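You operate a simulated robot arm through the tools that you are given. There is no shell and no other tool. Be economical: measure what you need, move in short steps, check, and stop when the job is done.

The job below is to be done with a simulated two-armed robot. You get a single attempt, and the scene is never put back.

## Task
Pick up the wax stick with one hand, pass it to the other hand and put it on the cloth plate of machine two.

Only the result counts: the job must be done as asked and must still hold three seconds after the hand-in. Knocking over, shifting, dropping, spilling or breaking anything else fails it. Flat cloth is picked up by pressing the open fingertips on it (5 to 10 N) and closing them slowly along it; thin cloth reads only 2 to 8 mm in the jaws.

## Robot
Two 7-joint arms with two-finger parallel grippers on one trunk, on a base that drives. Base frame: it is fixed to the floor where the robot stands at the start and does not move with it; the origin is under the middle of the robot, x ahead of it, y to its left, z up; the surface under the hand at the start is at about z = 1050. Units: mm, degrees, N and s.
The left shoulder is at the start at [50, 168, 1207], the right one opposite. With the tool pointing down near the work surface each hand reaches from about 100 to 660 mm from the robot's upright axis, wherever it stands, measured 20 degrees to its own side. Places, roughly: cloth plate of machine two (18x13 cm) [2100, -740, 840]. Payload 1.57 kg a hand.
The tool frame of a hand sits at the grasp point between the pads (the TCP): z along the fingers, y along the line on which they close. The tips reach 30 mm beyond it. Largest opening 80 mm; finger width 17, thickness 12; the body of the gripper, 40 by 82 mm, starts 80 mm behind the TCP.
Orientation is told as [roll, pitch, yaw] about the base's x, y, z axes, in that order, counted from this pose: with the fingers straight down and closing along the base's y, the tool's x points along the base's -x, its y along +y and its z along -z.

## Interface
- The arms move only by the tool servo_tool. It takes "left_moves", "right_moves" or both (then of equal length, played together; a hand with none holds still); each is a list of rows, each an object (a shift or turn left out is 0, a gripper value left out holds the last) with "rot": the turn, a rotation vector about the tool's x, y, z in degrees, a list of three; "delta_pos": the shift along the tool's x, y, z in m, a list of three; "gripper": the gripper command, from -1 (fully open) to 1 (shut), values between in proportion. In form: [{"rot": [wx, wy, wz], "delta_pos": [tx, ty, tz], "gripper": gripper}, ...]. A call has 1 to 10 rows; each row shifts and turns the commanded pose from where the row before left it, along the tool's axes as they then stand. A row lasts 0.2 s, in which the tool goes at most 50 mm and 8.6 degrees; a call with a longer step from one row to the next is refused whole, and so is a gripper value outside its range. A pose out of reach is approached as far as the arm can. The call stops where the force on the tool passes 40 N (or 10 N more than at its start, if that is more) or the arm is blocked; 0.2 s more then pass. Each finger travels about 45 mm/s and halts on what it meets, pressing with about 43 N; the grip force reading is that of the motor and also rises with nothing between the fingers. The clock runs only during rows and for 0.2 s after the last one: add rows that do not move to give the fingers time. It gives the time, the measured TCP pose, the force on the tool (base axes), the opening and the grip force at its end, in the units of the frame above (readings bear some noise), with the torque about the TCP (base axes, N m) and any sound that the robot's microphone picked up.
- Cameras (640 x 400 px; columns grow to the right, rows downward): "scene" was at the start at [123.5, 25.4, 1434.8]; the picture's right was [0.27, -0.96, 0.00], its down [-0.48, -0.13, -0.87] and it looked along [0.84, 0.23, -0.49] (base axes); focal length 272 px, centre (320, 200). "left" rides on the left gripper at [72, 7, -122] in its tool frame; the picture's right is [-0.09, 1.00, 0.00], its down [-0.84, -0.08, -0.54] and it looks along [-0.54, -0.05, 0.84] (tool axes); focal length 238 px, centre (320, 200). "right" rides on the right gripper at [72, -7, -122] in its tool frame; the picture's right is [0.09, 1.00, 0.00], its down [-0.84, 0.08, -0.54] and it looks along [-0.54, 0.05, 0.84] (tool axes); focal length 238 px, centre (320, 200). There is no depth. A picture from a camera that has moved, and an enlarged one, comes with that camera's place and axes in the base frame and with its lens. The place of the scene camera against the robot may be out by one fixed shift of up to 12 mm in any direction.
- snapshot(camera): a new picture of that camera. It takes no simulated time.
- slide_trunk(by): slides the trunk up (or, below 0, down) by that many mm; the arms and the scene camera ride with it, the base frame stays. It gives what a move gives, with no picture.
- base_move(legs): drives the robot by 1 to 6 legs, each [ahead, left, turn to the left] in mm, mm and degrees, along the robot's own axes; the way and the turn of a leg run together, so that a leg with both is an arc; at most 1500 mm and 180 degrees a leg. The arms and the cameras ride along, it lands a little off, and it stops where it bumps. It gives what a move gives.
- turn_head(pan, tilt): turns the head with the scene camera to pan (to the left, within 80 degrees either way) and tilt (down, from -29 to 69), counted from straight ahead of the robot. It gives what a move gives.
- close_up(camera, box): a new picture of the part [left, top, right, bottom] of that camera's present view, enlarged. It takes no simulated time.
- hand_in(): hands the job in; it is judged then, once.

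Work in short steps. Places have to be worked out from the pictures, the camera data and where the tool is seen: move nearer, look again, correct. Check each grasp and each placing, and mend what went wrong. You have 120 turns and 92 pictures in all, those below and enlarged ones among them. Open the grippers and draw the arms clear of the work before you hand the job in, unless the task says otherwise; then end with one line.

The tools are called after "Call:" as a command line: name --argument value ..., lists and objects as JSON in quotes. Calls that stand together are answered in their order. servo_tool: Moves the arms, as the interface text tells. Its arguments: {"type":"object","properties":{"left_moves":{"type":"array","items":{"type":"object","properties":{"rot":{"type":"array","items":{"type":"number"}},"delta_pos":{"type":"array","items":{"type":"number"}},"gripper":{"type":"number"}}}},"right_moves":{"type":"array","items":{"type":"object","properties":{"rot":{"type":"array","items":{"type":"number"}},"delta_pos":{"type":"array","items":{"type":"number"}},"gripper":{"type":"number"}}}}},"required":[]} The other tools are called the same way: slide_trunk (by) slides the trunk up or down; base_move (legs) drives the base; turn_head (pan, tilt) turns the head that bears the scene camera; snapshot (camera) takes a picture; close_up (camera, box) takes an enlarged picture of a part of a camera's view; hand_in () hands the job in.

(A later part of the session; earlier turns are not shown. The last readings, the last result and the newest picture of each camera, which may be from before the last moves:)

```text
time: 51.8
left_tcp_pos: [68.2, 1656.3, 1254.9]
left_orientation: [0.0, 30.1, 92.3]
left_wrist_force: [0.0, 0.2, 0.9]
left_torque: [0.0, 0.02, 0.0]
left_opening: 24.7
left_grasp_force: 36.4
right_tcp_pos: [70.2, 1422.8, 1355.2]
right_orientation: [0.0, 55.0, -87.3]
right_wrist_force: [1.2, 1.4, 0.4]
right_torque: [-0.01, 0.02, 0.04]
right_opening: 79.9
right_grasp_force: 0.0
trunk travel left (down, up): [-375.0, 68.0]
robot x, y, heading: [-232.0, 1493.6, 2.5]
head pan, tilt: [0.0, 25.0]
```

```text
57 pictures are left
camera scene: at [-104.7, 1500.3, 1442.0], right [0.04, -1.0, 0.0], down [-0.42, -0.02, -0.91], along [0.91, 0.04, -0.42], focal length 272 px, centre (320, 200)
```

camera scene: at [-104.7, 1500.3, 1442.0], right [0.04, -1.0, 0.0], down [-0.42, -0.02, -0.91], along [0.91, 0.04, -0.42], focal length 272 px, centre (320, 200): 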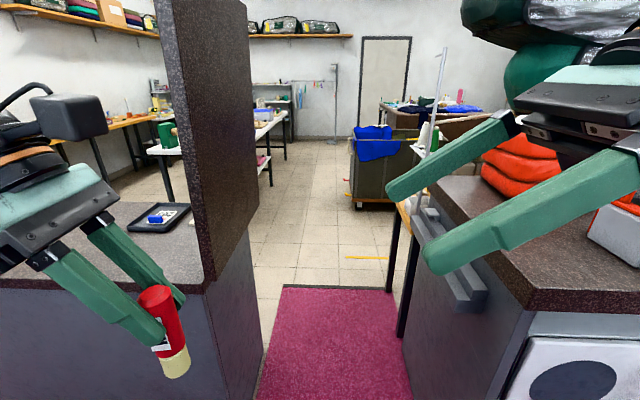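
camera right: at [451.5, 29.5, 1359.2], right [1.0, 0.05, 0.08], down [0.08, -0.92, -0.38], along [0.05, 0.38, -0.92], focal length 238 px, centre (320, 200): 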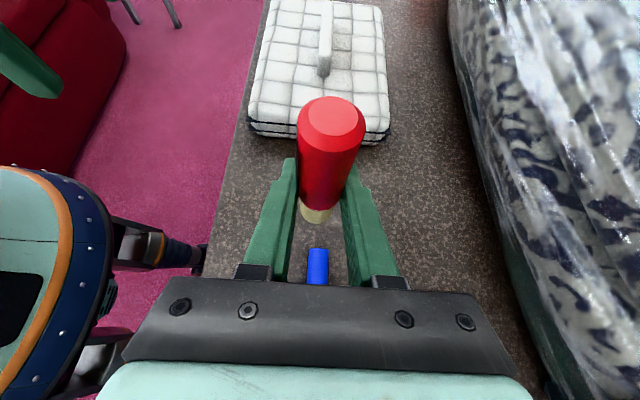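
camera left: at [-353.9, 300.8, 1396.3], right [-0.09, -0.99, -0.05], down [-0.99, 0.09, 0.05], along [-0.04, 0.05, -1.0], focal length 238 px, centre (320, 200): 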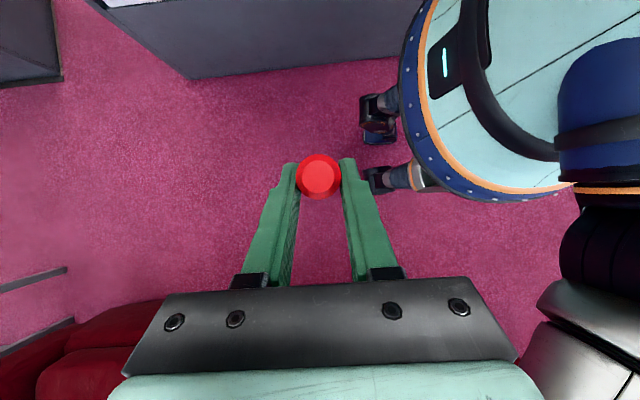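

The gap spans about y 1080 to 1850 (770 mm). I take a close-up of the grey item at the counter's end.

Call:
close_up --camera "scene" --box '[340, 80, 560, 320]'

Call:
turn_head --pan -35 --tilt 55

Call:
snapshot --camera "scene"

```text
1.67 times, centred on (450, 200) of scene
camera zoom: at [-104.7, 1500.3, 1442.0], right [0.04, -1.0, 0.0], down [-0.42, -0.02, -0.91], along [0.91, 0.04, -0.42], focal length 453 px, centre (103, 200)
```

zoom: 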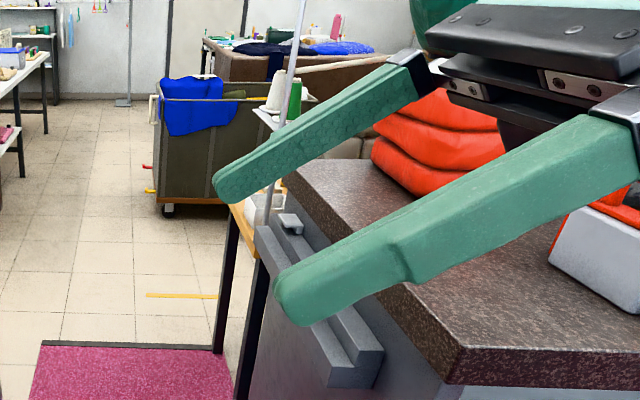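

```text
time: 52.8
left_tcp_pos: [68.9, 1656.9, 1255.2]
left_orientation: [0.0, 30.1, 92.3]
left_wrist_force: [-0.4, -0.2, -0.2]
left_torque: [0.0, 0.0, 0.0]
left_opening: 24.8
left_grasp_force: 36.3
right_tcp_pos: [69.9, 1423.3, 1353.9]
right_orientation: [0.1, 55.0, -87.4]
right_wrist_force: [-0.7, -0.4, 2.1]
right_torque: [-0.03, 0.02, -0.02]
right_opening: 80.0
right_grasp_force: 0.1
trunk travel left (down, up): [-375.0, 68.0]
robot x, y, heading: [-231.2, 1490.5, 2.4]
head pan, tilt: [-35.0, 55.0]
```

```text
55 pictures are left
camera scene: at [-135.8, 1457.6, 1398.1], right [-0.54, -0.84, 0.0], down [-0.69, 0.44, -0.57], along [0.48, -0.31, -0.82], focal length 272 px, centre (320, 200)
```

scene: 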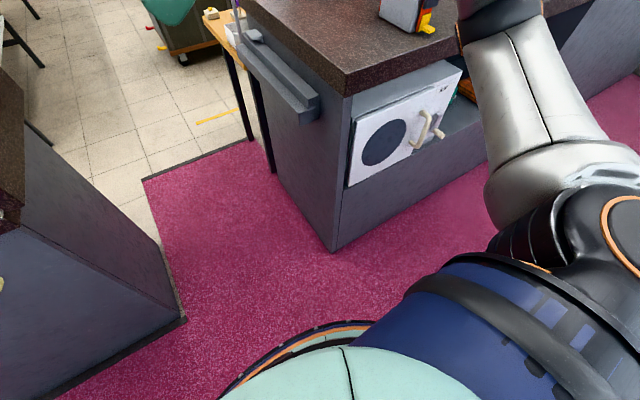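

The grey rail protrudes only about 40 mm. I check my own left-side envelope against the panel.

Call:
turn_head --pan 50 --tilt 50

Call:
snapshot --camera "scene"

Call:
snapshot --camera "right"

```text
time: 54.4
left_tcp_pos: [69.6, 1656.5, 1254.5]
left_orientation: [0.0, 30.1, 92.4]
left_wrist_force: [-0.8, -1.1, 0.2]
left_torque: [-0.01, 0.01, 0.01]
left_opening: 24.3
left_grasp_force: 36.2
right_tcp_pos: [70.7, 1423.5, 1354.9]
right_orientation: [0.1, 55.0, -87.3]
right_wrist_force: [-0.2, -0.2, -0.2]
right_torque: [0.01, -0.03, -0.03]
right_opening: 80.1
right_grasp_force: 0.2
trunk travel left (down, up): [-375.0, 68.0]
robot x, y, heading: [-233.1, 1490.0, 2.5]
head pan, tilt: [50.0, 50.0]
```

```text
54 pictures are left
camera scene: at [-149.8, 1557.4, 1404.5], right [0.79, -0.61, 0.0], down [-0.47, -0.61, -0.64], along [0.39, 0.51, -0.77], focal length 272 px, centre (320, 200)
```

scene: 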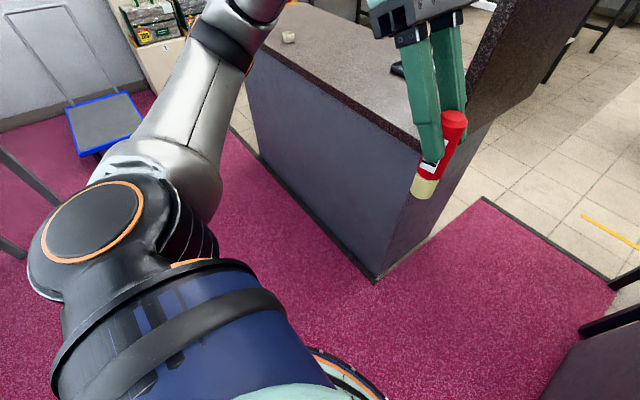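

```text
53 pictures are left
camera right: at [64.9, 1364.8, 1483.4], right [0.99, 0.1, 0.08], down [0.12, -0.92, -0.38], along [0.03, 0.38, -0.92], focal length 238 px, centre (320, 200)
```

right: 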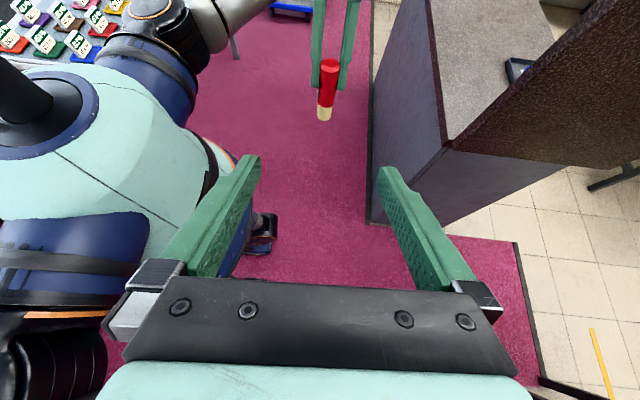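

The shoulders and elbows are a bit wide, so I narrow them. The left hand goes forward and inward, and the right hand untilts to point straight down and goes forward.

Call:
servo_tool --left_moves '[{"delta_pos": [0, -0.02, 0]}, {"delta_pos": [0, -0.02, 0]}, {"delta_pos": [0, -0.02, 0]}, {"delta_pos": [0.013, -0.02, 0.0075]}, {"delta_pos": [0.013, -0.02, 0.0075]}, {"delta_pos": [0.013, -0.01, 0.0075]}, {"delta_pos": [0.013, -0.01, 0.0075]}]' --right_moves '[{"rot": [0, -8, 0], "delta_pos": [0, 0.015, 0]}, {"rot": [0, -8, 0], "delta_pos": [0, 0.015, 0]}, {"rot": [0, -8, 0], "delta_pos": [0, 0.015, 0]}, {"rot": [0, -8, 0], "delta_pos": [0, 0.015, 0]}, {"rot": [0, -8, 0], "delta_pos": [0, 0.015, 0]}, {"rot": [0, -8, 0], "delta_pos": [0, 0.015, 0]}, {"rot": [0, -7, 0], "delta_pos": [0, 0.01, 0]}]'

Call:
snapshot --camera "scene"

Call:
turn_head --pan -50 --tilt 50

Call:
snapshot --camera "scene"

```text
time: 56.0
left_tcp_pos: [190.5, 1603.3, 1255.9]
left_orientation: [-0.1, 30.1, 92.3]
left_wrist_force: [-0.2, -0.2, 0.4]
left_torque: [-0.02, 0.01, 0.0]
left_opening: 24.7
left_grasp_force: 35.4
right_tcp_pos: [169.1, 1430.6, 1356.3]
right_orientation: [0.1, 0.1, -87.3]
right_wrist_force: [-0.6, 0.2, 0.7]
right_torque: [-0.03, 0.02, -0.01]
right_opening: 79.9
right_grasp_force: 0.1
trunk travel left (down, up): [-375.0, 68.0]
robot x, y, heading: [-230.6, 1490.2, 2.4]
head pan, tilt: [50.0, 50.0]
```

```text
52 pictures are left
camera scene: at [-150.0, 1557.9, 1404.5], right [0.79, -0.61, 0.0], down [-0.47, -0.61, -0.64], along [0.39, 0.51, -0.77], focal length 272 px, centre (320, 200)
```

scene: 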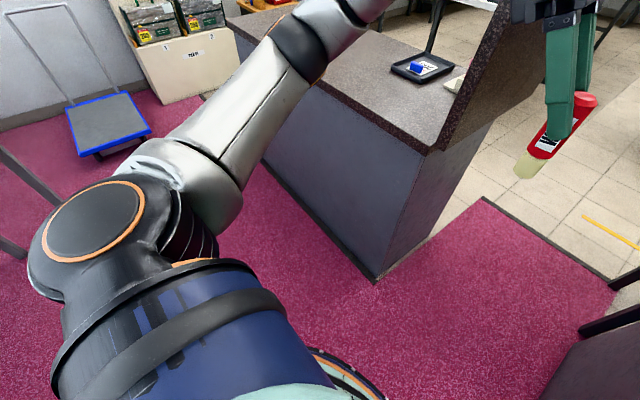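

```text
time: 57.7
left_tcp_pos: [190.1, 1603.1, 1256.5]
left_orientation: [0.0, 30.1, 92.3]
left_wrist_force: [0.7, 0.1, -0.2]
left_torque: [0.03, 0.04, 0.02]
left_opening: 24.3
left_grasp_force: 36.6
right_tcp_pos: [170.4, 1429.2, 1354.4]
right_orientation: [0.0, 0.2, -87.4]
right_wrist_force: [-0.4, 0.2, -0.3]
right_torque: [0.03, 0.0, -0.01]
right_opening: 80.1
right_grasp_force: 0.1
trunk travel left (down, up): [-375.0, 68.0]
robot x, y, heading: [-235.6, 1493.4, 2.5]
head pan, tilt: [-50.0, 50.0]
```

```text
51 pictures are left
camera scene: at [-144.6, 1439.6, 1404.5], right [-0.74, -0.68, 0.0], down [-0.52, 0.56, -0.64], along [0.43, -0.47, -0.77], focal length 272 px, centre (320, 200)
```

scene: 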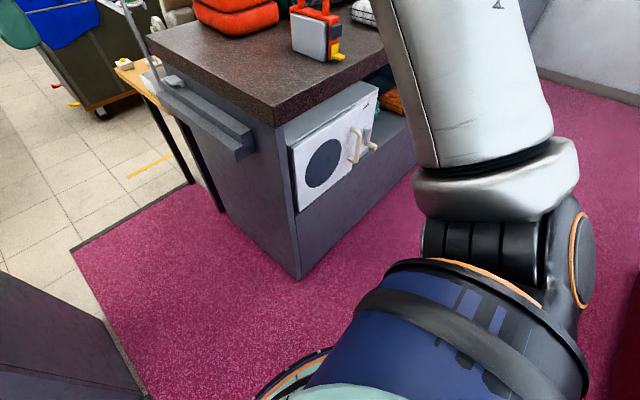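

That's slimmer. I straighten, centre on the gap, and drive forward in stages.

Call:
base_move --legs '[[0, -22, -2.4], [500, 0, 0]]'

Call:
turn_head --pan 0 --tilt 25

Call:
snapshot --camera "scene"

```text
time: 60.4
left_tcp_pos: [488.9, 1559.7, 1260.1]
left_orientation: [-3.0, 28.1, 87.0]
left_wrist_force: [-0.4, 0.2, -0.8]
left_torque: [-0.01, -0.01, 0.01]
left_opening: 24.7
left_grasp_force: 36.7
right_tcp_pos: [474.1, 1389.7, 1369.0]
right_orientation: [1.9, 0.4, -88.5]
right_wrist_force: [0.5, -0.2, 0.5]
right_torque: [0.01, 0.0, 0.02]
right_opening: 80.2
right_grasp_force: 0.0
trunk travel left (down, up): [-375.0, 68.0]
robot x, y, heading: [109.0, 1471.3, 1.1]
head pan, tilt: [-50.0, 50.0]
stopped in leg 2: the robot was blocked; the commanded pose is now the measured one
```

```text
time: 61.6
left_tcp_pos: [487.8, 1558.7, 1260.5]
left_orientation: [-3.1, 28.2, 86.5]
left_wrist_force: [-0.2, 0.6, -0.7]
left_torque: [0.05, 0.04, -0.01]
left_opening: 24.6
left_grasp_force: 36.5
right_tcp_pos: [474.0, 1389.9, 1369.5]
right_orientation: [2.2, 0.3, -88.7]
right_wrist_force: [-1.1, -0.4, 0.0]
right_torque: [-0.02, -0.03, 0.0]
right_opening: 79.9
right_grasp_force: 0.1
trunk travel left (down, up): [-375.0, 68.0]
robot x, y, heading: [109.4, 1467.7, 1.0]
head pan, tilt: [0.0, 25.0]
```

```text
50 pictures are left
camera scene: at [198.7, 1469.0, 1446.1], right [0.02, -1.0, 0.0], down [-0.39, 0.0, -0.92], along [0.92, 0.02, -0.39], focal length 272 px, centre (320, 200)
```

scene: 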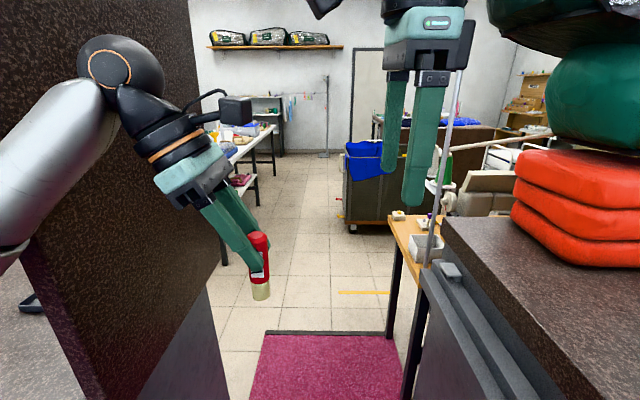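

The left elbow, stuck out by the tilted hand, met the tall panel. I back off and then extend both hands forward with the left tool straight down, so the elbows come in.

Call:
base_move --legs '[[-250, 0, 0]]'

Call:
servo_tool --left_moves '[{"rot": [0, -7, 0], "delta_pos": [0, -0.03, 0]}, {"rot": [0, -7, 0], "delta_pos": [0, -0.03, 0]}, {"rot": [0, -7, 0], "delta_pos": [0, -0.03, 0]}, {"rot": [0, -7, 0], "delta_pos": [0, -0.03, 0]}, {"delta_pos": [0, -0.03, 0]}, {"delta_pos": [0, -0.03, 0]}]' --right_moves '[{"delta_pos": [0, 0.02, 0]}, {"delta_pos": [0, 0.02, 0]}, {"delta_pos": [0, 0.02, 0]}, {"delta_pos": [0, 0.02, 0]}, {"delta_pos": [0, 0.02, 0]}, {}]'

Call:
turn_head --pan 50 --tilt 45

Call:
snapshot --camera "scene"

Call:
snapshot --camera "left"

```text
time: 63.4
left_tcp_pos: [279.2, 1558.5, 1247.2]
left_orientation: [-0.3, 28.9, 88.2]
left_wrist_force: [-0.2, 0.1, -0.5]
left_torque: [0.01, -0.05, 0.02]
left_opening: 24.5
left_grasp_force: 36.2
right_tcp_pos: [263.7, 1389.9, 1355.9]
right_orientation: [0.1, 0.1, -89.1]
right_wrist_force: [-0.1, 0.1, 0.1]
right_torque: [0.02, -0.04, -0.01]
right_opening: 79.9
right_grasp_force: 0.0
trunk travel left (down, up): [-375.0, 68.0]
robot x, y, heading: [-133.7, 1467.1, 0.5]
head pan, tilt: [0.0, 25.0]
```

```text
time: 64.8
left_tcp_pos: [422.9, 1560.1, 1237.1]
left_orientation: [-0.4, 0.8, 88.4]
left_wrist_force: [0.2, -0.2, -0.4]
left_torque: [0.0, 0.0, -0.01]
left_opening: 24.6
left_grasp_force: 36.2
left hand out of reach, approached as far as the arm can: row 5, 6
right_tcp_pos: [351.5, 1386.9, 1343.0]
right_orientation: [0.3, 0.1, -89.1]
right_wrist_force: [-0.5, 0.0, -0.6]
right_torque: [0.01, 0.0, 0.0]
right_opening: 79.9
right_grasp_force: 0.1
right hand out of reach, approached as far as the arm can: row 4, 5
trunk travel left (down, up): [-375.0, 68.0]
robot x, y, heading: [-134.7, 1468.3, 0.5]
head pan, tilt: [0.0, 25.0]
```

```text
time: 66.0
left_tcp_pos: [424.1, 1559.3, 1235.5]
left_orientation: [-0.2, 0.8, 88.3]
left_wrist_force: [-0.6, -0.6, 0.4]
left_torque: [0.02, -0.03, 0.0]
left_opening: 24.5
left_grasp_force: 36.0
right_tcp_pos: [351.4, 1386.3, 1343.7]
right_orientation: [0.2, 0.1, -89.2]
right_wrist_force: [-0.8, -0.1, 0.0]
right_torque: [0.01, 0.03, 0.03]
right_opening: 79.8
right_grasp_force: 0.1
trunk travel left (down, up): [-375.0, 68.0]
robot x, y, heading: [-135.0, 1467.8, 0.5]
head pan, tilt: [50.0, 45.0]
```

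```text
49 pictures are left
camera scene: at [-47.7, 1531.6, 1411.5], right [0.77, -0.63, 0.0], down [-0.45, -0.55, -0.71], along [0.45, 0.55, -0.71], focal length 272 px, centre (320, 200)
```

scene: 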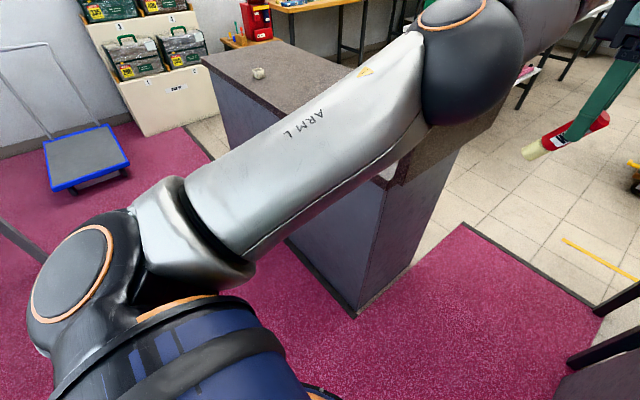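

```text
48 pictures are left
camera left: at [414.8, 1489.3, 1358.9], right [-0.99, 0.12, -0.01], down [0.1, 0.84, 0.53], along [0.07, 0.52, -0.85], focal length 238 px, centre (320, 200)
```

left: 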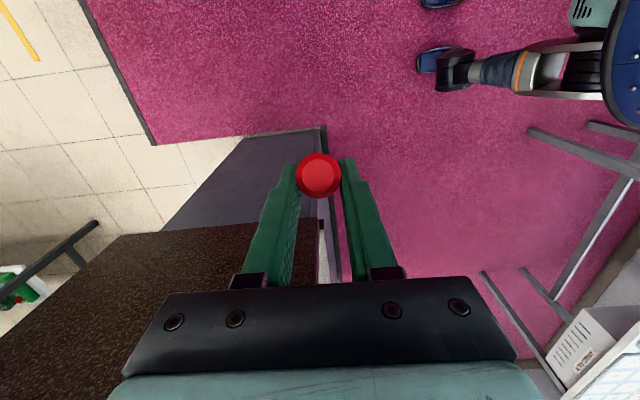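

The widest part is now the shoulder at about ±290, with 90 mm of margin each side. I drive forward through the gap.

Call:
base_move --legs '[[0, 12, -0.5], [600, 0, 0]]'

Call:
turn_head --pan 0 --tilt 30

Call:
snapshot --camera "scene"

```text
time: 69.8
left_tcp_pos: [1028.1, 1558.9, 1235.7]
left_orientation: [-0.3, 1.0, 87.2]
left_wrist_force: [-0.3, -0.3, 0.6]
left_torque: [0.02, 0.02, 0.04]
left_opening: 24.9
left_grasp_force: 36.2
right_tcp_pos: [952.5, 1387.0, 1343.1]
right_orientation: [0.2, 0.1, -90.4]
right_wrist_force: [0.3, -0.2, -0.2]
right_torque: [0.0, 0.02, -0.01]
right_opening: 80.3
right_grasp_force: 0.1
trunk travel left (down, up): [-375.0, 68.0]
robot x, y, heading: [466.4, 1480.4, -0.5]
head pan, tilt: [50.0, 45.0]
```

```text
time: 71.0
left_tcp_pos: [1026.9, 1559.1, 1236.8]
left_orientation: [-0.2, 0.9, 87.2]
left_wrist_force: [-0.5, 0.3, 0.4]
left_torque: [0.01, 0.03, 0.02]
left_opening: 24.4
left_grasp_force: 36.1
right_tcp_pos: [951.7, 1386.4, 1344.7]
right_orientation: [0.3, 0.1, -90.3]
right_wrist_force: [-0.2, -0.4, -0.3]
right_torque: [0.01, 0.01, 0.0]
right_opening: 79.8
right_grasp_force: 0.1
trunk travel left (down, up): [-375.0, 68.0]
robot x, y, heading: [472.4, 1475.1, -0.5]
head pan, tilt: [0.0, 30.0]
```

```text
47 pictures are left
camera scene: at [593.6, 1477.7, 1434.0], right [-0.01, -1.0, 0.0], down [-0.5, 0.0, -0.87], along [0.87, -0.01, -0.5], focal length 272 px, centre (320, 200)
```

scene: 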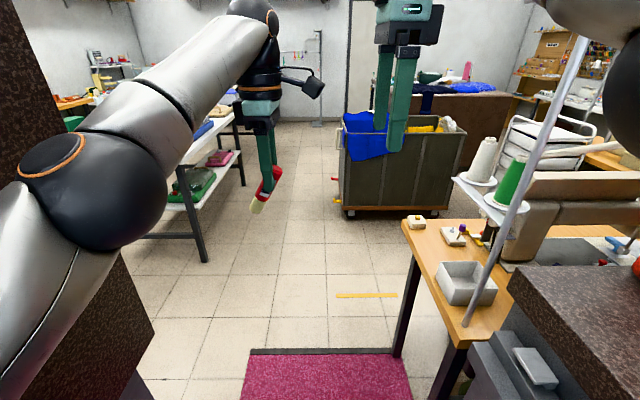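

The way is clear: the rod of the machine table on the right stays at y≈1088. I drive another 900 mm and look right toward machine two.

Call:
base_move --legs '[[0, 20, 0.5], [900, 0, 0]]'

Call:
turn_head --pan -55 --tilt 25

Call:
snapshot --camera "scene"

```text
time: 76.2
left_tcp_pos: [1914.5, 1613.9, 1234.7]
left_orientation: [-0.3, 0.9, 89.4]
left_wrist_force: [0.1, -0.6, 0.1]
left_torque: [0.0, 0.0, -0.03]
left_opening: 24.5
left_grasp_force: 36.5
right_tcp_pos: [1845.0, 1439.6, 1344.2]
right_orientation: [0.3, 0.1, -88.1]
right_wrist_force: [-0.6, -0.1, 0.6]
right_torque: [0.03, 0.02, 0.01]
right_opening: 80.0
right_grasp_force: 0.0
trunk travel left (down, up): [-375.0, 68.0]
robot x, y, heading: [1358.7, 1513.5, 2.1]
head pan, tilt: [0.0, 30.0]
```

```text
time: 77.4
left_tcp_pos: [1915.2, 1615.0, 1236.0]
left_orientation: [-0.3, 0.9, 89.4]
left_wrist_force: [-0.7, 0.2, 1.2]
left_torque: [0.01, -0.01, 0.02]
left_opening: 24.4
left_grasp_force: 36.6
right_tcp_pos: [1845.5, 1438.1, 1344.2]
right_orientation: [0.3, 0.1, -88.2]
right_wrist_force: [-0.9, -0.6, -1.4]
right_torque: [0.03, 0.01, 0.02]
right_opening: 79.8
right_grasp_force: 0.0
trunk travel left (down, up): [-375.0, 68.0]
robot x, y, heading: [1356.1, 1514.1, 1.8]
head pan, tilt: [-55.0, 25.0]
```

```text
46 pictures are left
camera scene: at [1449.1, 1439.7, 1442.0], right [-0.8, -0.6, 0.0], down [-0.25, 0.34, -0.91], along [0.54, -0.73, -0.42], focal length 272 px, centre (320, 200)
```

scene: 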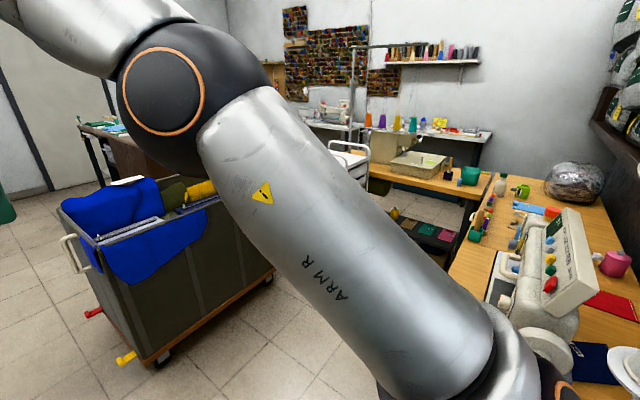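

Machine two's plate projects to about (417, 156) here: a beige machine on a table whose front edge is near y≈−400. The aisle between x≈1540 and 2730 is clear. I go to x≈2000, turn right to face −y, and approach part of the way.

Call:
base_move --legs '[[650, 0, 0], [0, 0, -92], [800, 0, 0]]'

Call:
turn_head --pan 0 --tilt 25

Call:
snapshot --camera "scene"

```text
time: 88.7
left_tcp_pos: [1969.3, 184.0, 1236.1]
left_orientation: [-0.4, 1.0, -6.4]
left_wrist_force: [0.0, -0.1, 0.2]
left_torque: [0.01, 0.0, 0.02]
left_opening: 24.5
left_grasp_force: 36.4
right_tcp_pos: [1802.7, 271.2, 1343.9]
right_orientation: [0.3, 0.2, 176.1]
right_wrist_force: [0.0, 0.4, -0.2]
right_torque: [0.06, -0.03, 0.0]
right_opening: 80.1
right_grasp_force: 0.1
trunk travel left (down, up): [-375.0, 68.0]
robot x, y, heading: [1930.0, 751.1, -94.4]
head pan, tilt: [-55.0, 25.0]
```

```text
time: 89.9
left_tcp_pos: [1969.6, 183.8, 1236.4]
left_orientation: [-0.3, 0.9, -6.4]
left_wrist_force: [-0.7, -0.4, -0.1]
left_torque: [0.03, 0.05, -0.04]
left_opening: 24.6
left_grasp_force: 36.8
right_tcp_pos: [1803.0, 270.3, 1345.3]
right_orientation: [0.2, 0.1, 176.0]
right_wrist_force: [-0.7, 0.3, -0.4]
right_torque: [0.0, -0.05, -0.02]
right_opening: 79.9
right_grasp_force: 0.0
trunk travel left (down, up): [-375.0, 68.0]
robot x, y, heading: [1922.8, 748.7, -93.9]
head pan, tilt: [0.0, 25.0]
```

```text
45 pictures are left
camera scene: at [1910.6, 618.4, 1442.0], right [-1.0, 0.07, 0.0], down [0.03, 0.42, -0.91], along [-0.07, -0.9, -0.42], focal length 272 px, centre (320, 200)
```

scene: 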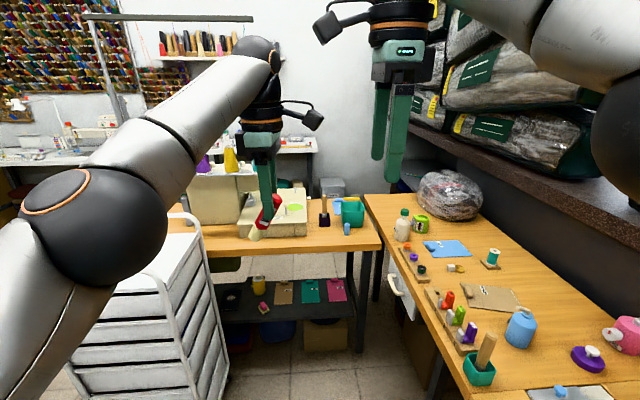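

Machine two is visible around (270, 200), with a drawer cart to its left. I zoom in on it.

Call:
close_up --camera "scene" --box '[160, 130, 400, 280]'

Call:
snapshot --camera "left"

```text
2.67 times, centred on (280, 205) of scene
camera zoom: at [1910.6, 618.4, 1442.0], right [-1.0, 0.07, 0.0], down [0.03, 0.42, -0.91], along [-0.07, -0.9, -0.42], focal length 724 px, centre (427, 187)
```

zoom: 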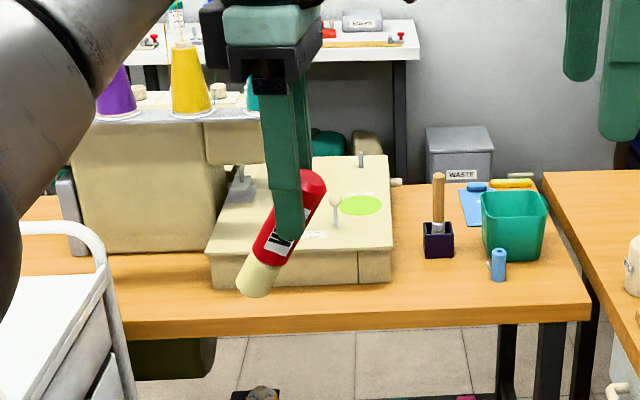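

```text
43 pictures are left
camera left: at [1901.7, 197.9, 1359.0], right [0.2, 0.98, -0.01], down [0.83, -0.17, 0.53], along [0.52, -0.11, -0.85], focal length 238 px, centre (320, 200)
```

left: 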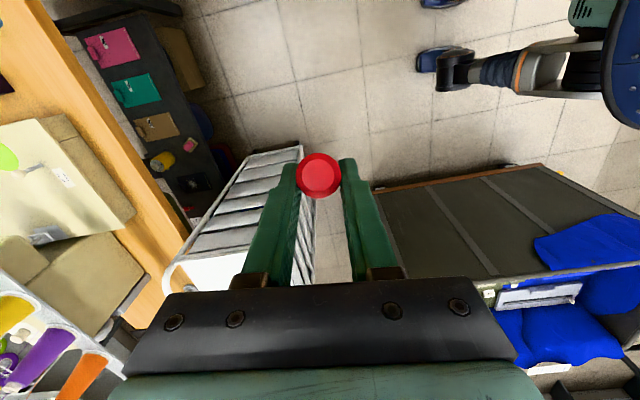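

The machine's surfaces look larger than expected, so I go closer before measuring. I correct the heading and advance 420 mm.

Call:
base_move --legs '[[0, 0, 4], [420, 40, 0]]'

Call:
turn_head --pan 8 --tilt 32

Call:
snapshot --camera "scene"

Call:
snapshot --camera "right"

```text
time: 93.0
left_tcp_pos: [2048.1, -235.6, 1236.2]
left_orientation: [-0.3, 0.8, -2.4]
left_wrist_force: [-0.3, 1.8, 0.4]
left_torque: [0.0, -0.02, 0.0]
left_opening: 24.4
left_grasp_force: 35.9
right_tcp_pos: [1876.7, -159.2, 1343.7]
right_orientation: [0.3, 0.2, -180.0]
right_wrist_force: [0.0, 0.4, -0.5]
right_torque: [0.02, 0.0, -0.01]
right_opening: 80.3
right_grasp_force: 0.0
trunk travel left (down, up): [-375.0, 68.0]
robot x, y, heading: [1957.2, 325.3, -90.1]
head pan, tilt: [0.0, 25.0]
```

```text
time: 93.7
left_tcp_pos: [2048.1, -234.6, 1236.0]
left_orientation: [-0.3, 0.9, -2.4]
left_wrist_force: [0.0, 0.3, 0.7]
left_torque: [0.03, 0.0, 0.01]
left_opening: 24.4
left_grasp_force: 36.6
right_tcp_pos: [1876.1, -157.5, 1343.8]
right_orientation: [0.3, 0.1, -180.0]
right_wrist_force: [0.7, 1.4, 0.4]
right_torque: [0.04, 0.01, 0.01]
right_opening: 80.1
right_grasp_force: 0.0
trunk travel left (down, up): [-375.0, 68.0]
robot x, y, heading: [1962.3, 326.7, -90.4]
head pan, tilt: [8.0, 32.0]
```

```text
42 pictures are left
camera scene: at [1971.5, 199.1, 1431.0], right [-0.99, -0.14, 0.0], down [-0.07, 0.52, -0.85], along [0.12, -0.84, -0.53], focal length 272 px, centre (320, 200)
```

scene: 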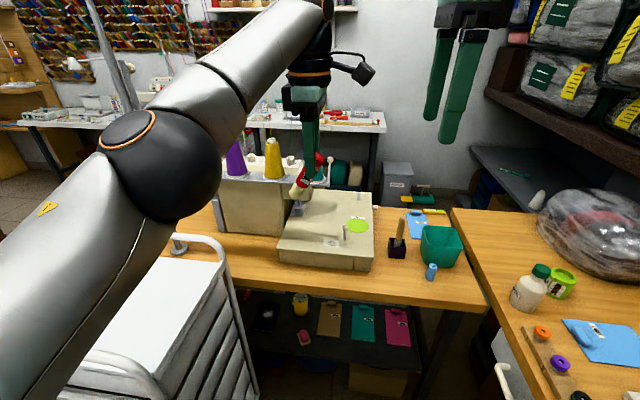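

```text
41 pictures are left
camera right: at [1946.4, -150.8, 1466.1], right [0.09, -1.0, 0.01], down [-0.84, -0.07, 0.54], along [-0.54, -0.05, -0.84], focal length 238 px, centre (320, 200)
```

right: 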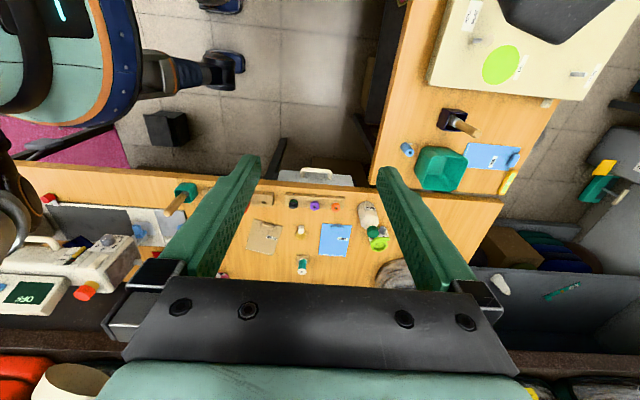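

The expected plate centre projects to about (321, 201), by the needle area behind my left hand. I shift the left hand aside to the left and zoom there.

Call:
servo_tool --left_moves '[{"delta_pos": [-0.04, 0.03, 0]}, {"delta_pos": [-0.04, 0.03, 0]}, {"delta_pos": [-0.04, 0.03, 0]}, {"delta_pos": [0, 0.03, -0.02]}, {}]'

Call:
close_up --camera "scene" --box '[200, 120, 440, 280]'

```text
time: 94.9
left_tcp_pos: [2177.8, -121.1, 1248.9]
left_orientation: [-0.2, 0.9, -2.4]
left_wrist_force: [-0.5, -0.6, 0.6]
left_torque: [-0.02, 0.01, 0.02]
left_opening: 24.6
left_grasp_force: 36.4
right_tcp_pos: [1877.0, -159.5, 1344.1]
right_orientation: [0.3, 0.1, -180.0]
right_wrist_force: [-0.4, -1.0, -0.3]
right_torque: [0.02, 0.03, -0.01]
right_opening: 79.9
right_grasp_force: 0.0
trunk travel left (down, up): [-375.0, 68.0]
robot x, y, heading: [1960.3, 324.3, -90.2]
head pan, tilt: [8.0, 32.0]
```

```text
2.50 times, centred on (320, 200) of scene
camera zoom: at [1972.3, 198.1, 1430.8], right [-0.99, -0.14, 0.0], down [-0.07, 0.53, -0.85], along [0.12, -0.84, -0.53], focal length 679 px, centre (320, 200)
```

zoom: 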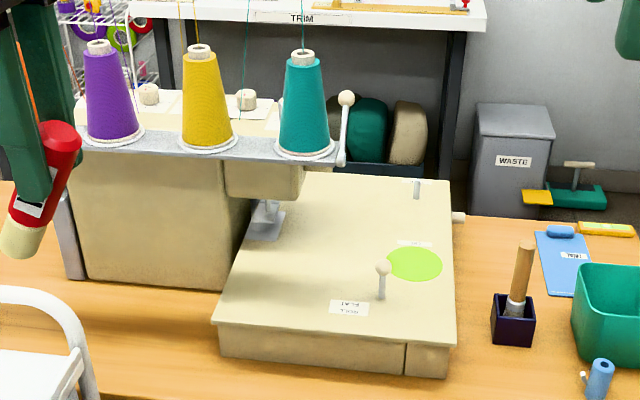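

Call:
close_up --camera "scene" --box '[275, 180, 385, 262]'

Call:
snapshot --camera "left"

```text
4.88 times, centred on (330, 221) of scene
camera zoom: at [1972.3, 198.1, 1430.8], right [-0.99, -0.14, 0.0], down [-0.07, 0.53, -0.85], along [0.12, -0.84, -0.53], focal length 1325 px, centre (271, 98)
```

zoom: 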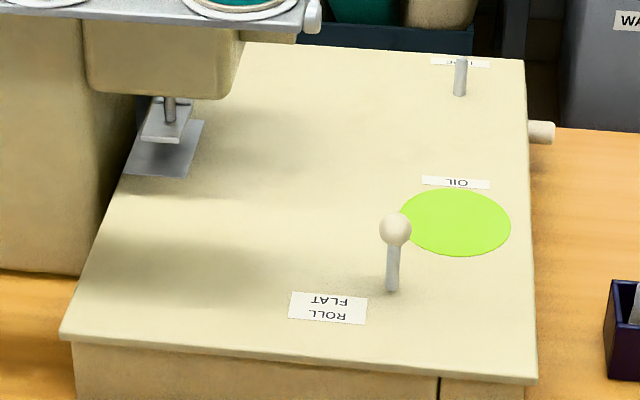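

```text
38 pictures are left
camera left: at [2108.5, -111.8, 1372.4], right [0.13, 0.99, -0.01], down [0.84, -0.11, 0.53], along [0.52, -0.07, -0.85], focal length 238 px, centre (320, 200)
```

left: 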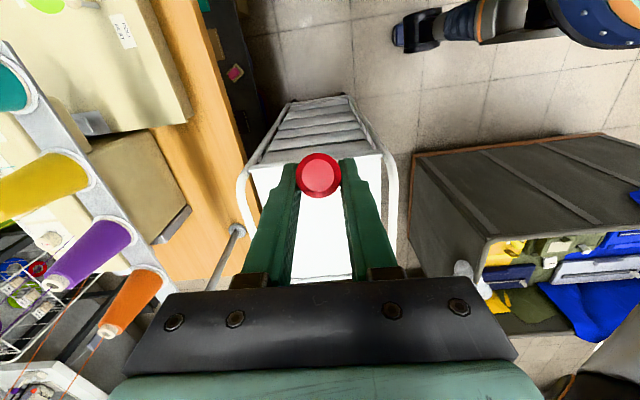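

Triangulating shows the bed top at z≈860 and a thread-cone tray at z≈1085 between me and the needle. The plate at (2100, −740) is the operator-side part of the bed, on the far side from here. I check whether the far side is reachable for the robot.

Call:
turn_head --pan 55 --tilt 22

Call:
snapshot --camera "scene"

Call:
turn_head --pan 20 --tilt 12

Call:
snapshot --camera "scene"

```text
time: 96.0
left_tcp_pos: [2177.0, -120.9, 1250.3]
left_orientation: [-0.3, 0.9, -2.5]
left_wrist_force: [0.9, -0.2, -0.6]
left_torque: [0.0, 0.04, -0.01]
left_opening: 24.6
left_grasp_force: 36.5
right_tcp_pos: [1874.9, -159.9, 1345.2]
right_orientation: [0.3, 0.0, -180.0]
right_wrist_force: [0.0, -0.3, 0.5]
right_torque: [0.01, -0.01, -0.03]
right_opening: 79.8
right_grasp_force: 0.0
trunk travel left (down, up): [-375.0, 68.0]
robot x, y, heading: [1962.1, 324.5, -89.8]
head pan, tilt: [55.0, 22.0]
```

```text
37 pictures are left
camera scene: at [2035.1, 234.3, 1446.9], right [-0.58, -0.82, 0.0], down [-0.31, 0.22, -0.93], along [0.76, -0.53, -0.37], focal length 272 px, centre (320, 200)
```

scene: 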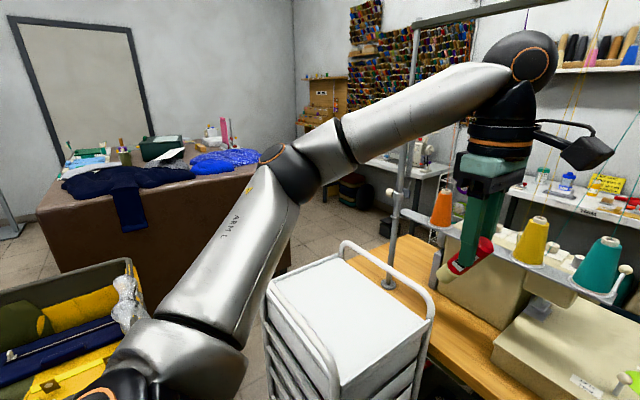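

```text
time: 97.0
left_tcp_pos: [2176.9, -120.4, 1250.7]
left_orientation: [-0.3, 0.9, -2.5]
left_wrist_force: [0.4, 0.4, 0.3]
left_torque: [0.02, 0.02, 0.0]
left_opening: 24.2
left_grasp_force: 36.7
right_tcp_pos: [1874.4, -158.8, 1344.3]
right_orientation: [0.3, 0.1, -180.0]
right_wrist_force: [0.0, 0.0, 0.3]
right_torque: [-0.03, 0.0, 0.0]
right_opening: 80.0
right_grasp_force: 0.0
trunk travel left (down, up): [-375.0, 68.0]
robot x, y, heading: [1959.6, 325.0, -90.1]
head pan, tilt: [20.0, 12.0]
```

```text
36 pictures are left
camera scene: at [1991.0, 200.0, 1463.1], right [-0.94, -0.34, 0.0], down [-0.07, 0.2, -0.98], along [0.33, -0.92, -0.21], focal length 272 px, centre (320, 200)
```

scene: 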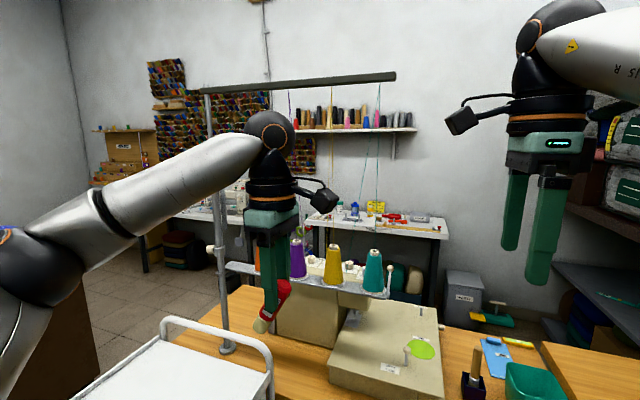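

The far side is cluttered, so I'll work from here and enter from the right of the cone tray (x<2040). For that the left wrist should lean to my right when the stick is upright, so I spin the left tool 180° about its axis in free space.

Call:
servo_tool --left_moves '[{"rot": [0, 0, 8.5]}, {"rot": [0, 0, 8.5]}, {"rot": [0, 0, 8.5]}, {"rot": [0, 0, 8.5]}, {"rot": [0, 0, 8.5]}, {"rot": [0, 0, 8.5]}, {"rot": [0, 0, 8.5]}, {"rot": [0, 0, 8.5]}, {"rot": [0, 0, 8.5]}, {"rot": [0, 0, 8.5]}]'

Call:
servo_tool --left_moves '[{"rot": [0, 0, 8.5]}, {"rot": [0, 0, 8.5]}, {"rot": [0, 0, 8.5]}, {"rot": [0, 0, 8.5]}, {"rot": [0, 0, 8.5]}, {"rot": [0, 0, 8.5]}, {"rot": [0, 0, 8.5]}, {"rot": [0, 0, 8.5]}, {"rot": [0, 0, 8.5]}, {"rot": [0, 0, 8.5]}]'

```text
time: 99.2
left_tcp_pos: [2174.1, -119.9, 1253.7]
left_orientation: [-0.9, -0.2, -87.6]
left_wrist_force: [-0.4, -0.4, -0.9]
left_torque: [0.02, -0.01, 0.0]
left_opening: 24.7
left_grasp_force: 36.3
right_tcp_pos: [1875.7, -159.2, 1344.7]
right_orientation: [0.4, 0.1, -180.0]
right_wrist_force: [-0.3, -0.9, 0.7]
right_torque: [0.0, -0.01, -0.03]
right_opening: 80.0
right_grasp_force: 0.1
trunk travel left (down, up): [-375.0, 68.0]
robot x, y, heading: [1965.5, 326.5, -90.1]
head pan, tilt: [20.0, 12.0]
```

```text
time: 101.5
left_tcp_pos: [2175.2, -118.4, 1253.9]
left_orientation: [0.0, -0.8, -172.6]
left_wrist_force: [0.3, 0.1, 0.1]
left_torque: [0.01, 0.0, -0.01]
left_opening: 24.4
left_grasp_force: 36.1
right_tcp_pos: [1876.1, -157.7, 1343.8]
right_orientation: [0.3, 0.2, -180.0]
right_wrist_force: [-1.0, -0.2, 0.1]
right_torque: [-0.01, -0.02, 0.02]
right_opening: 80.0
right_grasp_force: 0.0
trunk travel left (down, up): [-375.0, 68.0]
robot x, y, heading: [1960.8, 328.7, -90.0]
head pan, tilt: [20.0, 12.0]
```

The spin worked. I finish it and tilt 30° so the stick is upright, while the right hand retracts out of the way.

Call:
servo_tool --left_moves '[{"rot": [0, 0, 7.3]}, {}, {}, {"rot": [0, 7.7, 0]}, {"rot": [0, 7.7, 0]}, {"rot": [0, 7.7, 0]}, {"rot": [0, 7.7, 0]}, {}]' --right_moves '[{"delta_pos": [-0.02, -0.03, 0]}, {"delta_pos": [-0.02, -0.03, 0]}, {"delta_pos": [-0.02, -0.03, 0]}, {"delta_pos": [-0.02, -0.03, 0]}, {"delta_pos": [-0.02, -0.03, 0]}, {"delta_pos": [-0.02, -0.03, 0]}, {"delta_pos": [-0.02, -0.03, 0]}, {}]'

Call:
turn_head --pan 20 --tilt 30

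Call:
snapshot --camera "scene"

Call:
snapshot --camera "left"

```text
time: 103.2
left_tcp_pos: [2175.9, -119.4, 1254.4]
left_orientation: [0.2, 29.9, -179.6]
left_wrist_force: [-0.9, -0.5, -0.1]
left_torque: [0.01, 0.0, 0.03]
left_opening: 24.7
left_grasp_force: 36.7
right_tcp_pos: [1736.5, 49.1, 1342.3]
right_orientation: [0.3, 0.1, -179.9]
right_wrist_force: [0.2, 0.3, 0.8]
right_torque: [0.0, 0.01, -0.01]
right_opening: 80.1
right_grasp_force: 0.1
trunk travel left (down, up): [-375.0, 68.0]
robot x, y, heading: [1962.3, 328.7, -90.2]
head pan, tilt: [20.0, 12.0]
```

```text
time: 104.1
left_tcp_pos: [2175.4, -118.4, 1255.1]
left_orientation: [0.2, 29.9, -179.5]
left_wrist_force: [-0.7, 0.5, 0.2]
left_torque: [-0.02, 0.02, -0.01]
left_opening: 24.3
left_grasp_force: 36.0
right_tcp_pos: [1737.0, 49.4, 1342.6]
right_orientation: [0.4, 0.1, -180.0]
right_wrist_force: [-0.2, -0.1, 0.3]
right_torque: [0.01, -0.02, -0.02]
right_opening: 80.2
right_grasp_force: 0.1
trunk travel left (down, up): [-375.0, 68.0]
robot x, y, heading: [1960.6, 326.2, -90.2]
head pan, tilt: [20.0, 30.0]
```

```text
35 pictures are left
camera scene: at [1990.0, 202.6, 1434.1], right [-0.94, -0.34, 0.0], down [-0.17, 0.47, -0.87], along [0.29, -0.81, -0.5], focal length 272 px, centre (320, 200)
```

scene: 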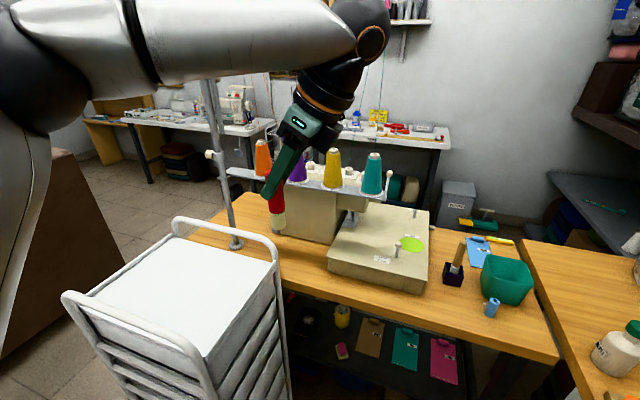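

```text
34 pictures are left
camera left: at [2176.3, -126.2, 1395.1], right [-0.07, -1.0, -0.04], down [-1.0, 0.07, 0.05], along [-0.05, 0.05, -1.0], focal length 238 px, centre (320, 200)
```

left: 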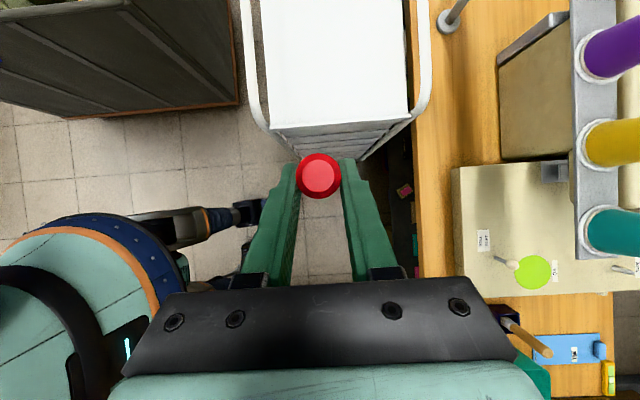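

The view straight down confirms it: presser foot at about (2175, −610), tray strip at y −430 to −490, and the bed continuing behind the tray. I bring the hand in to my right, then shift the base right and forward so the hand passes right of the tray.

Call:
servo_tool --left_moves '[{"delta_pos": [-0.026, 0, -0.015]}, {"delta_pos": [-0.026, 0, -0.015]}, {"delta_pos": [-0.026, 0, -0.015]}, {"delta_pos": [-0.026, 0, -0.015]}, {"delta_pos": [-0.026, 0, -0.015]}, {}]'

Call:
base_move --legs '[[0, -110, 0], [250, 0, 0]]'

Call:
turn_head --pan 10 --tilt 40

Call:
snapshot --camera "scene"

Call:
snapshot --camera "left"

```text
time: 105.5
left_tcp_pos: [2024.2, -122.5, 1253.9]
left_orientation: [0.3, 29.9, -179.6]
left_wrist_force: [0.0, -0.2, 0.5]
left_torque: [0.01, -0.02, 0.04]
left_opening: 24.4
left_grasp_force: 36.2
right_tcp_pos: [1736.4, 48.3, 1343.5]
right_orientation: [0.3, 0.0, -180.0]
right_wrist_force: [0.8, 0.6, -0.1]
right_torque: [-0.03, 0.04, 0.01]
right_opening: 80.2
right_grasp_force: 0.1
trunk travel left (down, up): [-375.0, 68.0]
robot x, y, heading: [1965.3, 328.1, -90.0]
head pan, tilt: [20.0, 30.0]
```

```text
time: 108.5
left_tcp_pos: [1917.5, -373.0, 1253.0]
left_orientation: [0.2, 29.9, -179.4]
left_wrist_force: [0.2, -0.9, -0.5]
left_torque: [0.01, 0.0, 0.0]
left_opening: 24.5
left_grasp_force: 36.4
right_tcp_pos: [1626.8, -205.3, 1342.8]
right_orientation: [0.3, 0.2, -179.6]
right_wrist_force: [0.2, -0.6, 0.3]
right_torque: [0.0, -0.01, 0.01]
right_opening: 79.8
right_grasp_force: 0.1
trunk travel left (down, up): [-375.0, 68.0]
robot x, y, heading: [1851.6, 74.6, -89.9]
head pan, tilt: [20.0, 30.0]
```

```text
time: 109.2
left_tcp_pos: [1917.8, -372.2, 1252.0]
left_orientation: [0.4, 29.9, -179.3]
left_wrist_force: [-0.2, -0.1, 0.5]
left_torque: [0.0, -0.04, -0.01]
left_opening: 24.5
left_grasp_force: 36.1
right_tcp_pos: [1628.6, -204.2, 1343.9]
right_orientation: [0.3, 0.1, -179.6]
right_wrist_force: [0.3, -0.1, -0.9]
right_torque: [0.02, 0.03, 0.04]
right_opening: 80.1
right_grasp_force: 0.0
trunk travel left (down, up): [-375.0, 68.0]
robot x, y, heading: [1854.5, 70.3, -89.9]
head pan, tilt: [10.0, 40.0]
```

```text
33 pictures are left
camera scene: at [1865.1, -47.9, 1418.8], right [-0.98, -0.18, 0.0], down [-0.11, 0.63, -0.77], along [0.14, -0.75, -0.64], focal length 272 px, centre (320, 200)
```

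scene: 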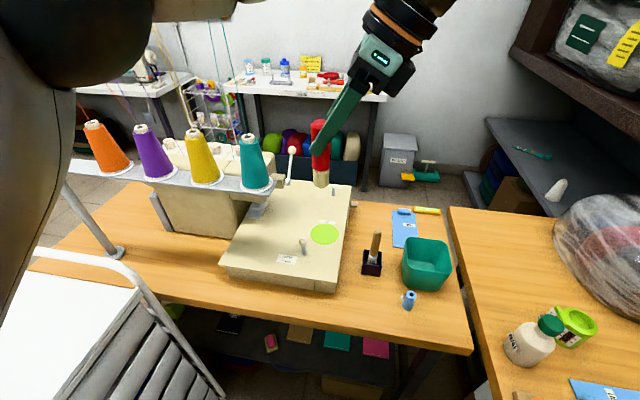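

```text
32 pictures are left
camera left: at [1919.7, -379.9, 1395.5], right [-0.07, -1.0, -0.04], down [-1.0, 0.07, 0.05], along [-0.05, 0.04, -1.0], focal length 238 px, centre (320, 200)
```

left: 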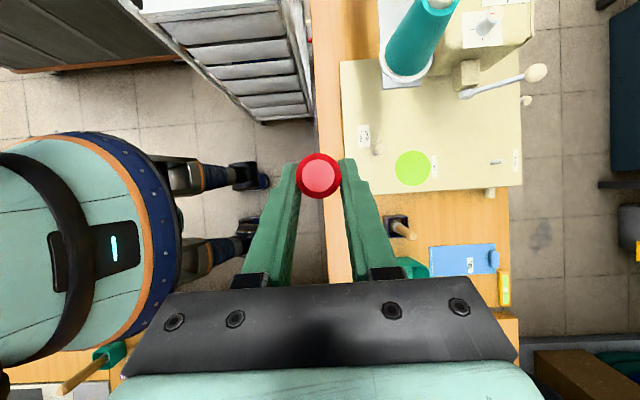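

The bed's plain area near (2060, −740) is visible from above, just below a lever whose knob is at about (2058, −676, 1049). I zoom in to check it.

Call:
close_up --camera "left" --box '[380, 0, 570, 200]'

Call:
close_up --camera "scene" --box '[200, 120, 400, 300]'

```text
2.00 times, centred on (475, 100) of left
camera zoom: at [1919.7, -379.9, 1395.5], right [-0.07, -1.0, -0.04], down [-1.0, 0.07, 0.05], along [-0.05, 0.04, -1.0], focal length 477 px, centre (10, 400)
```

zoom: 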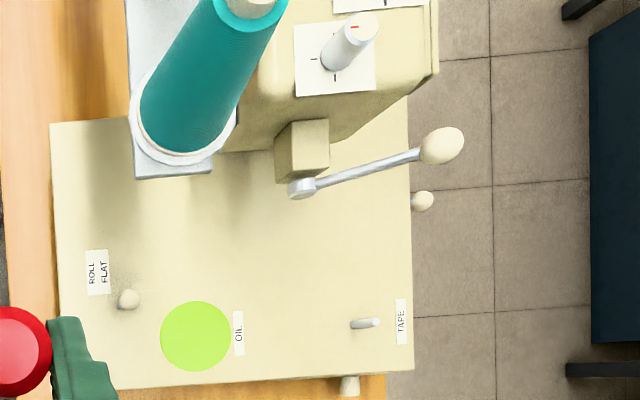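

```text
2.22 times, centred on (300, 210) of scene
camera zoom: at [1865.1, -47.9, 1418.8], right [-0.98, -0.18, 0.0], down [-0.11, 0.63, -0.77], along [0.14, -0.75, -0.64], focal length 604 px, centre (364, 178)
```

zoom: 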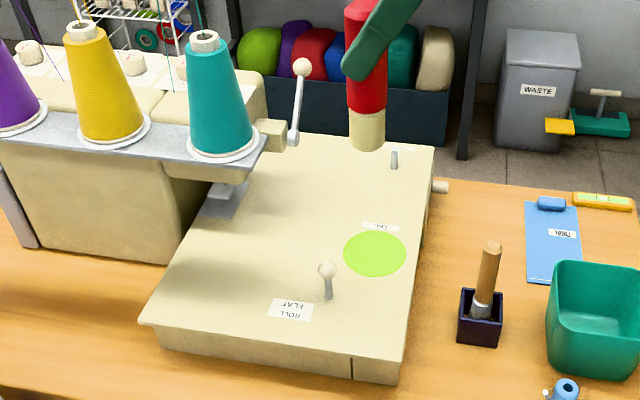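

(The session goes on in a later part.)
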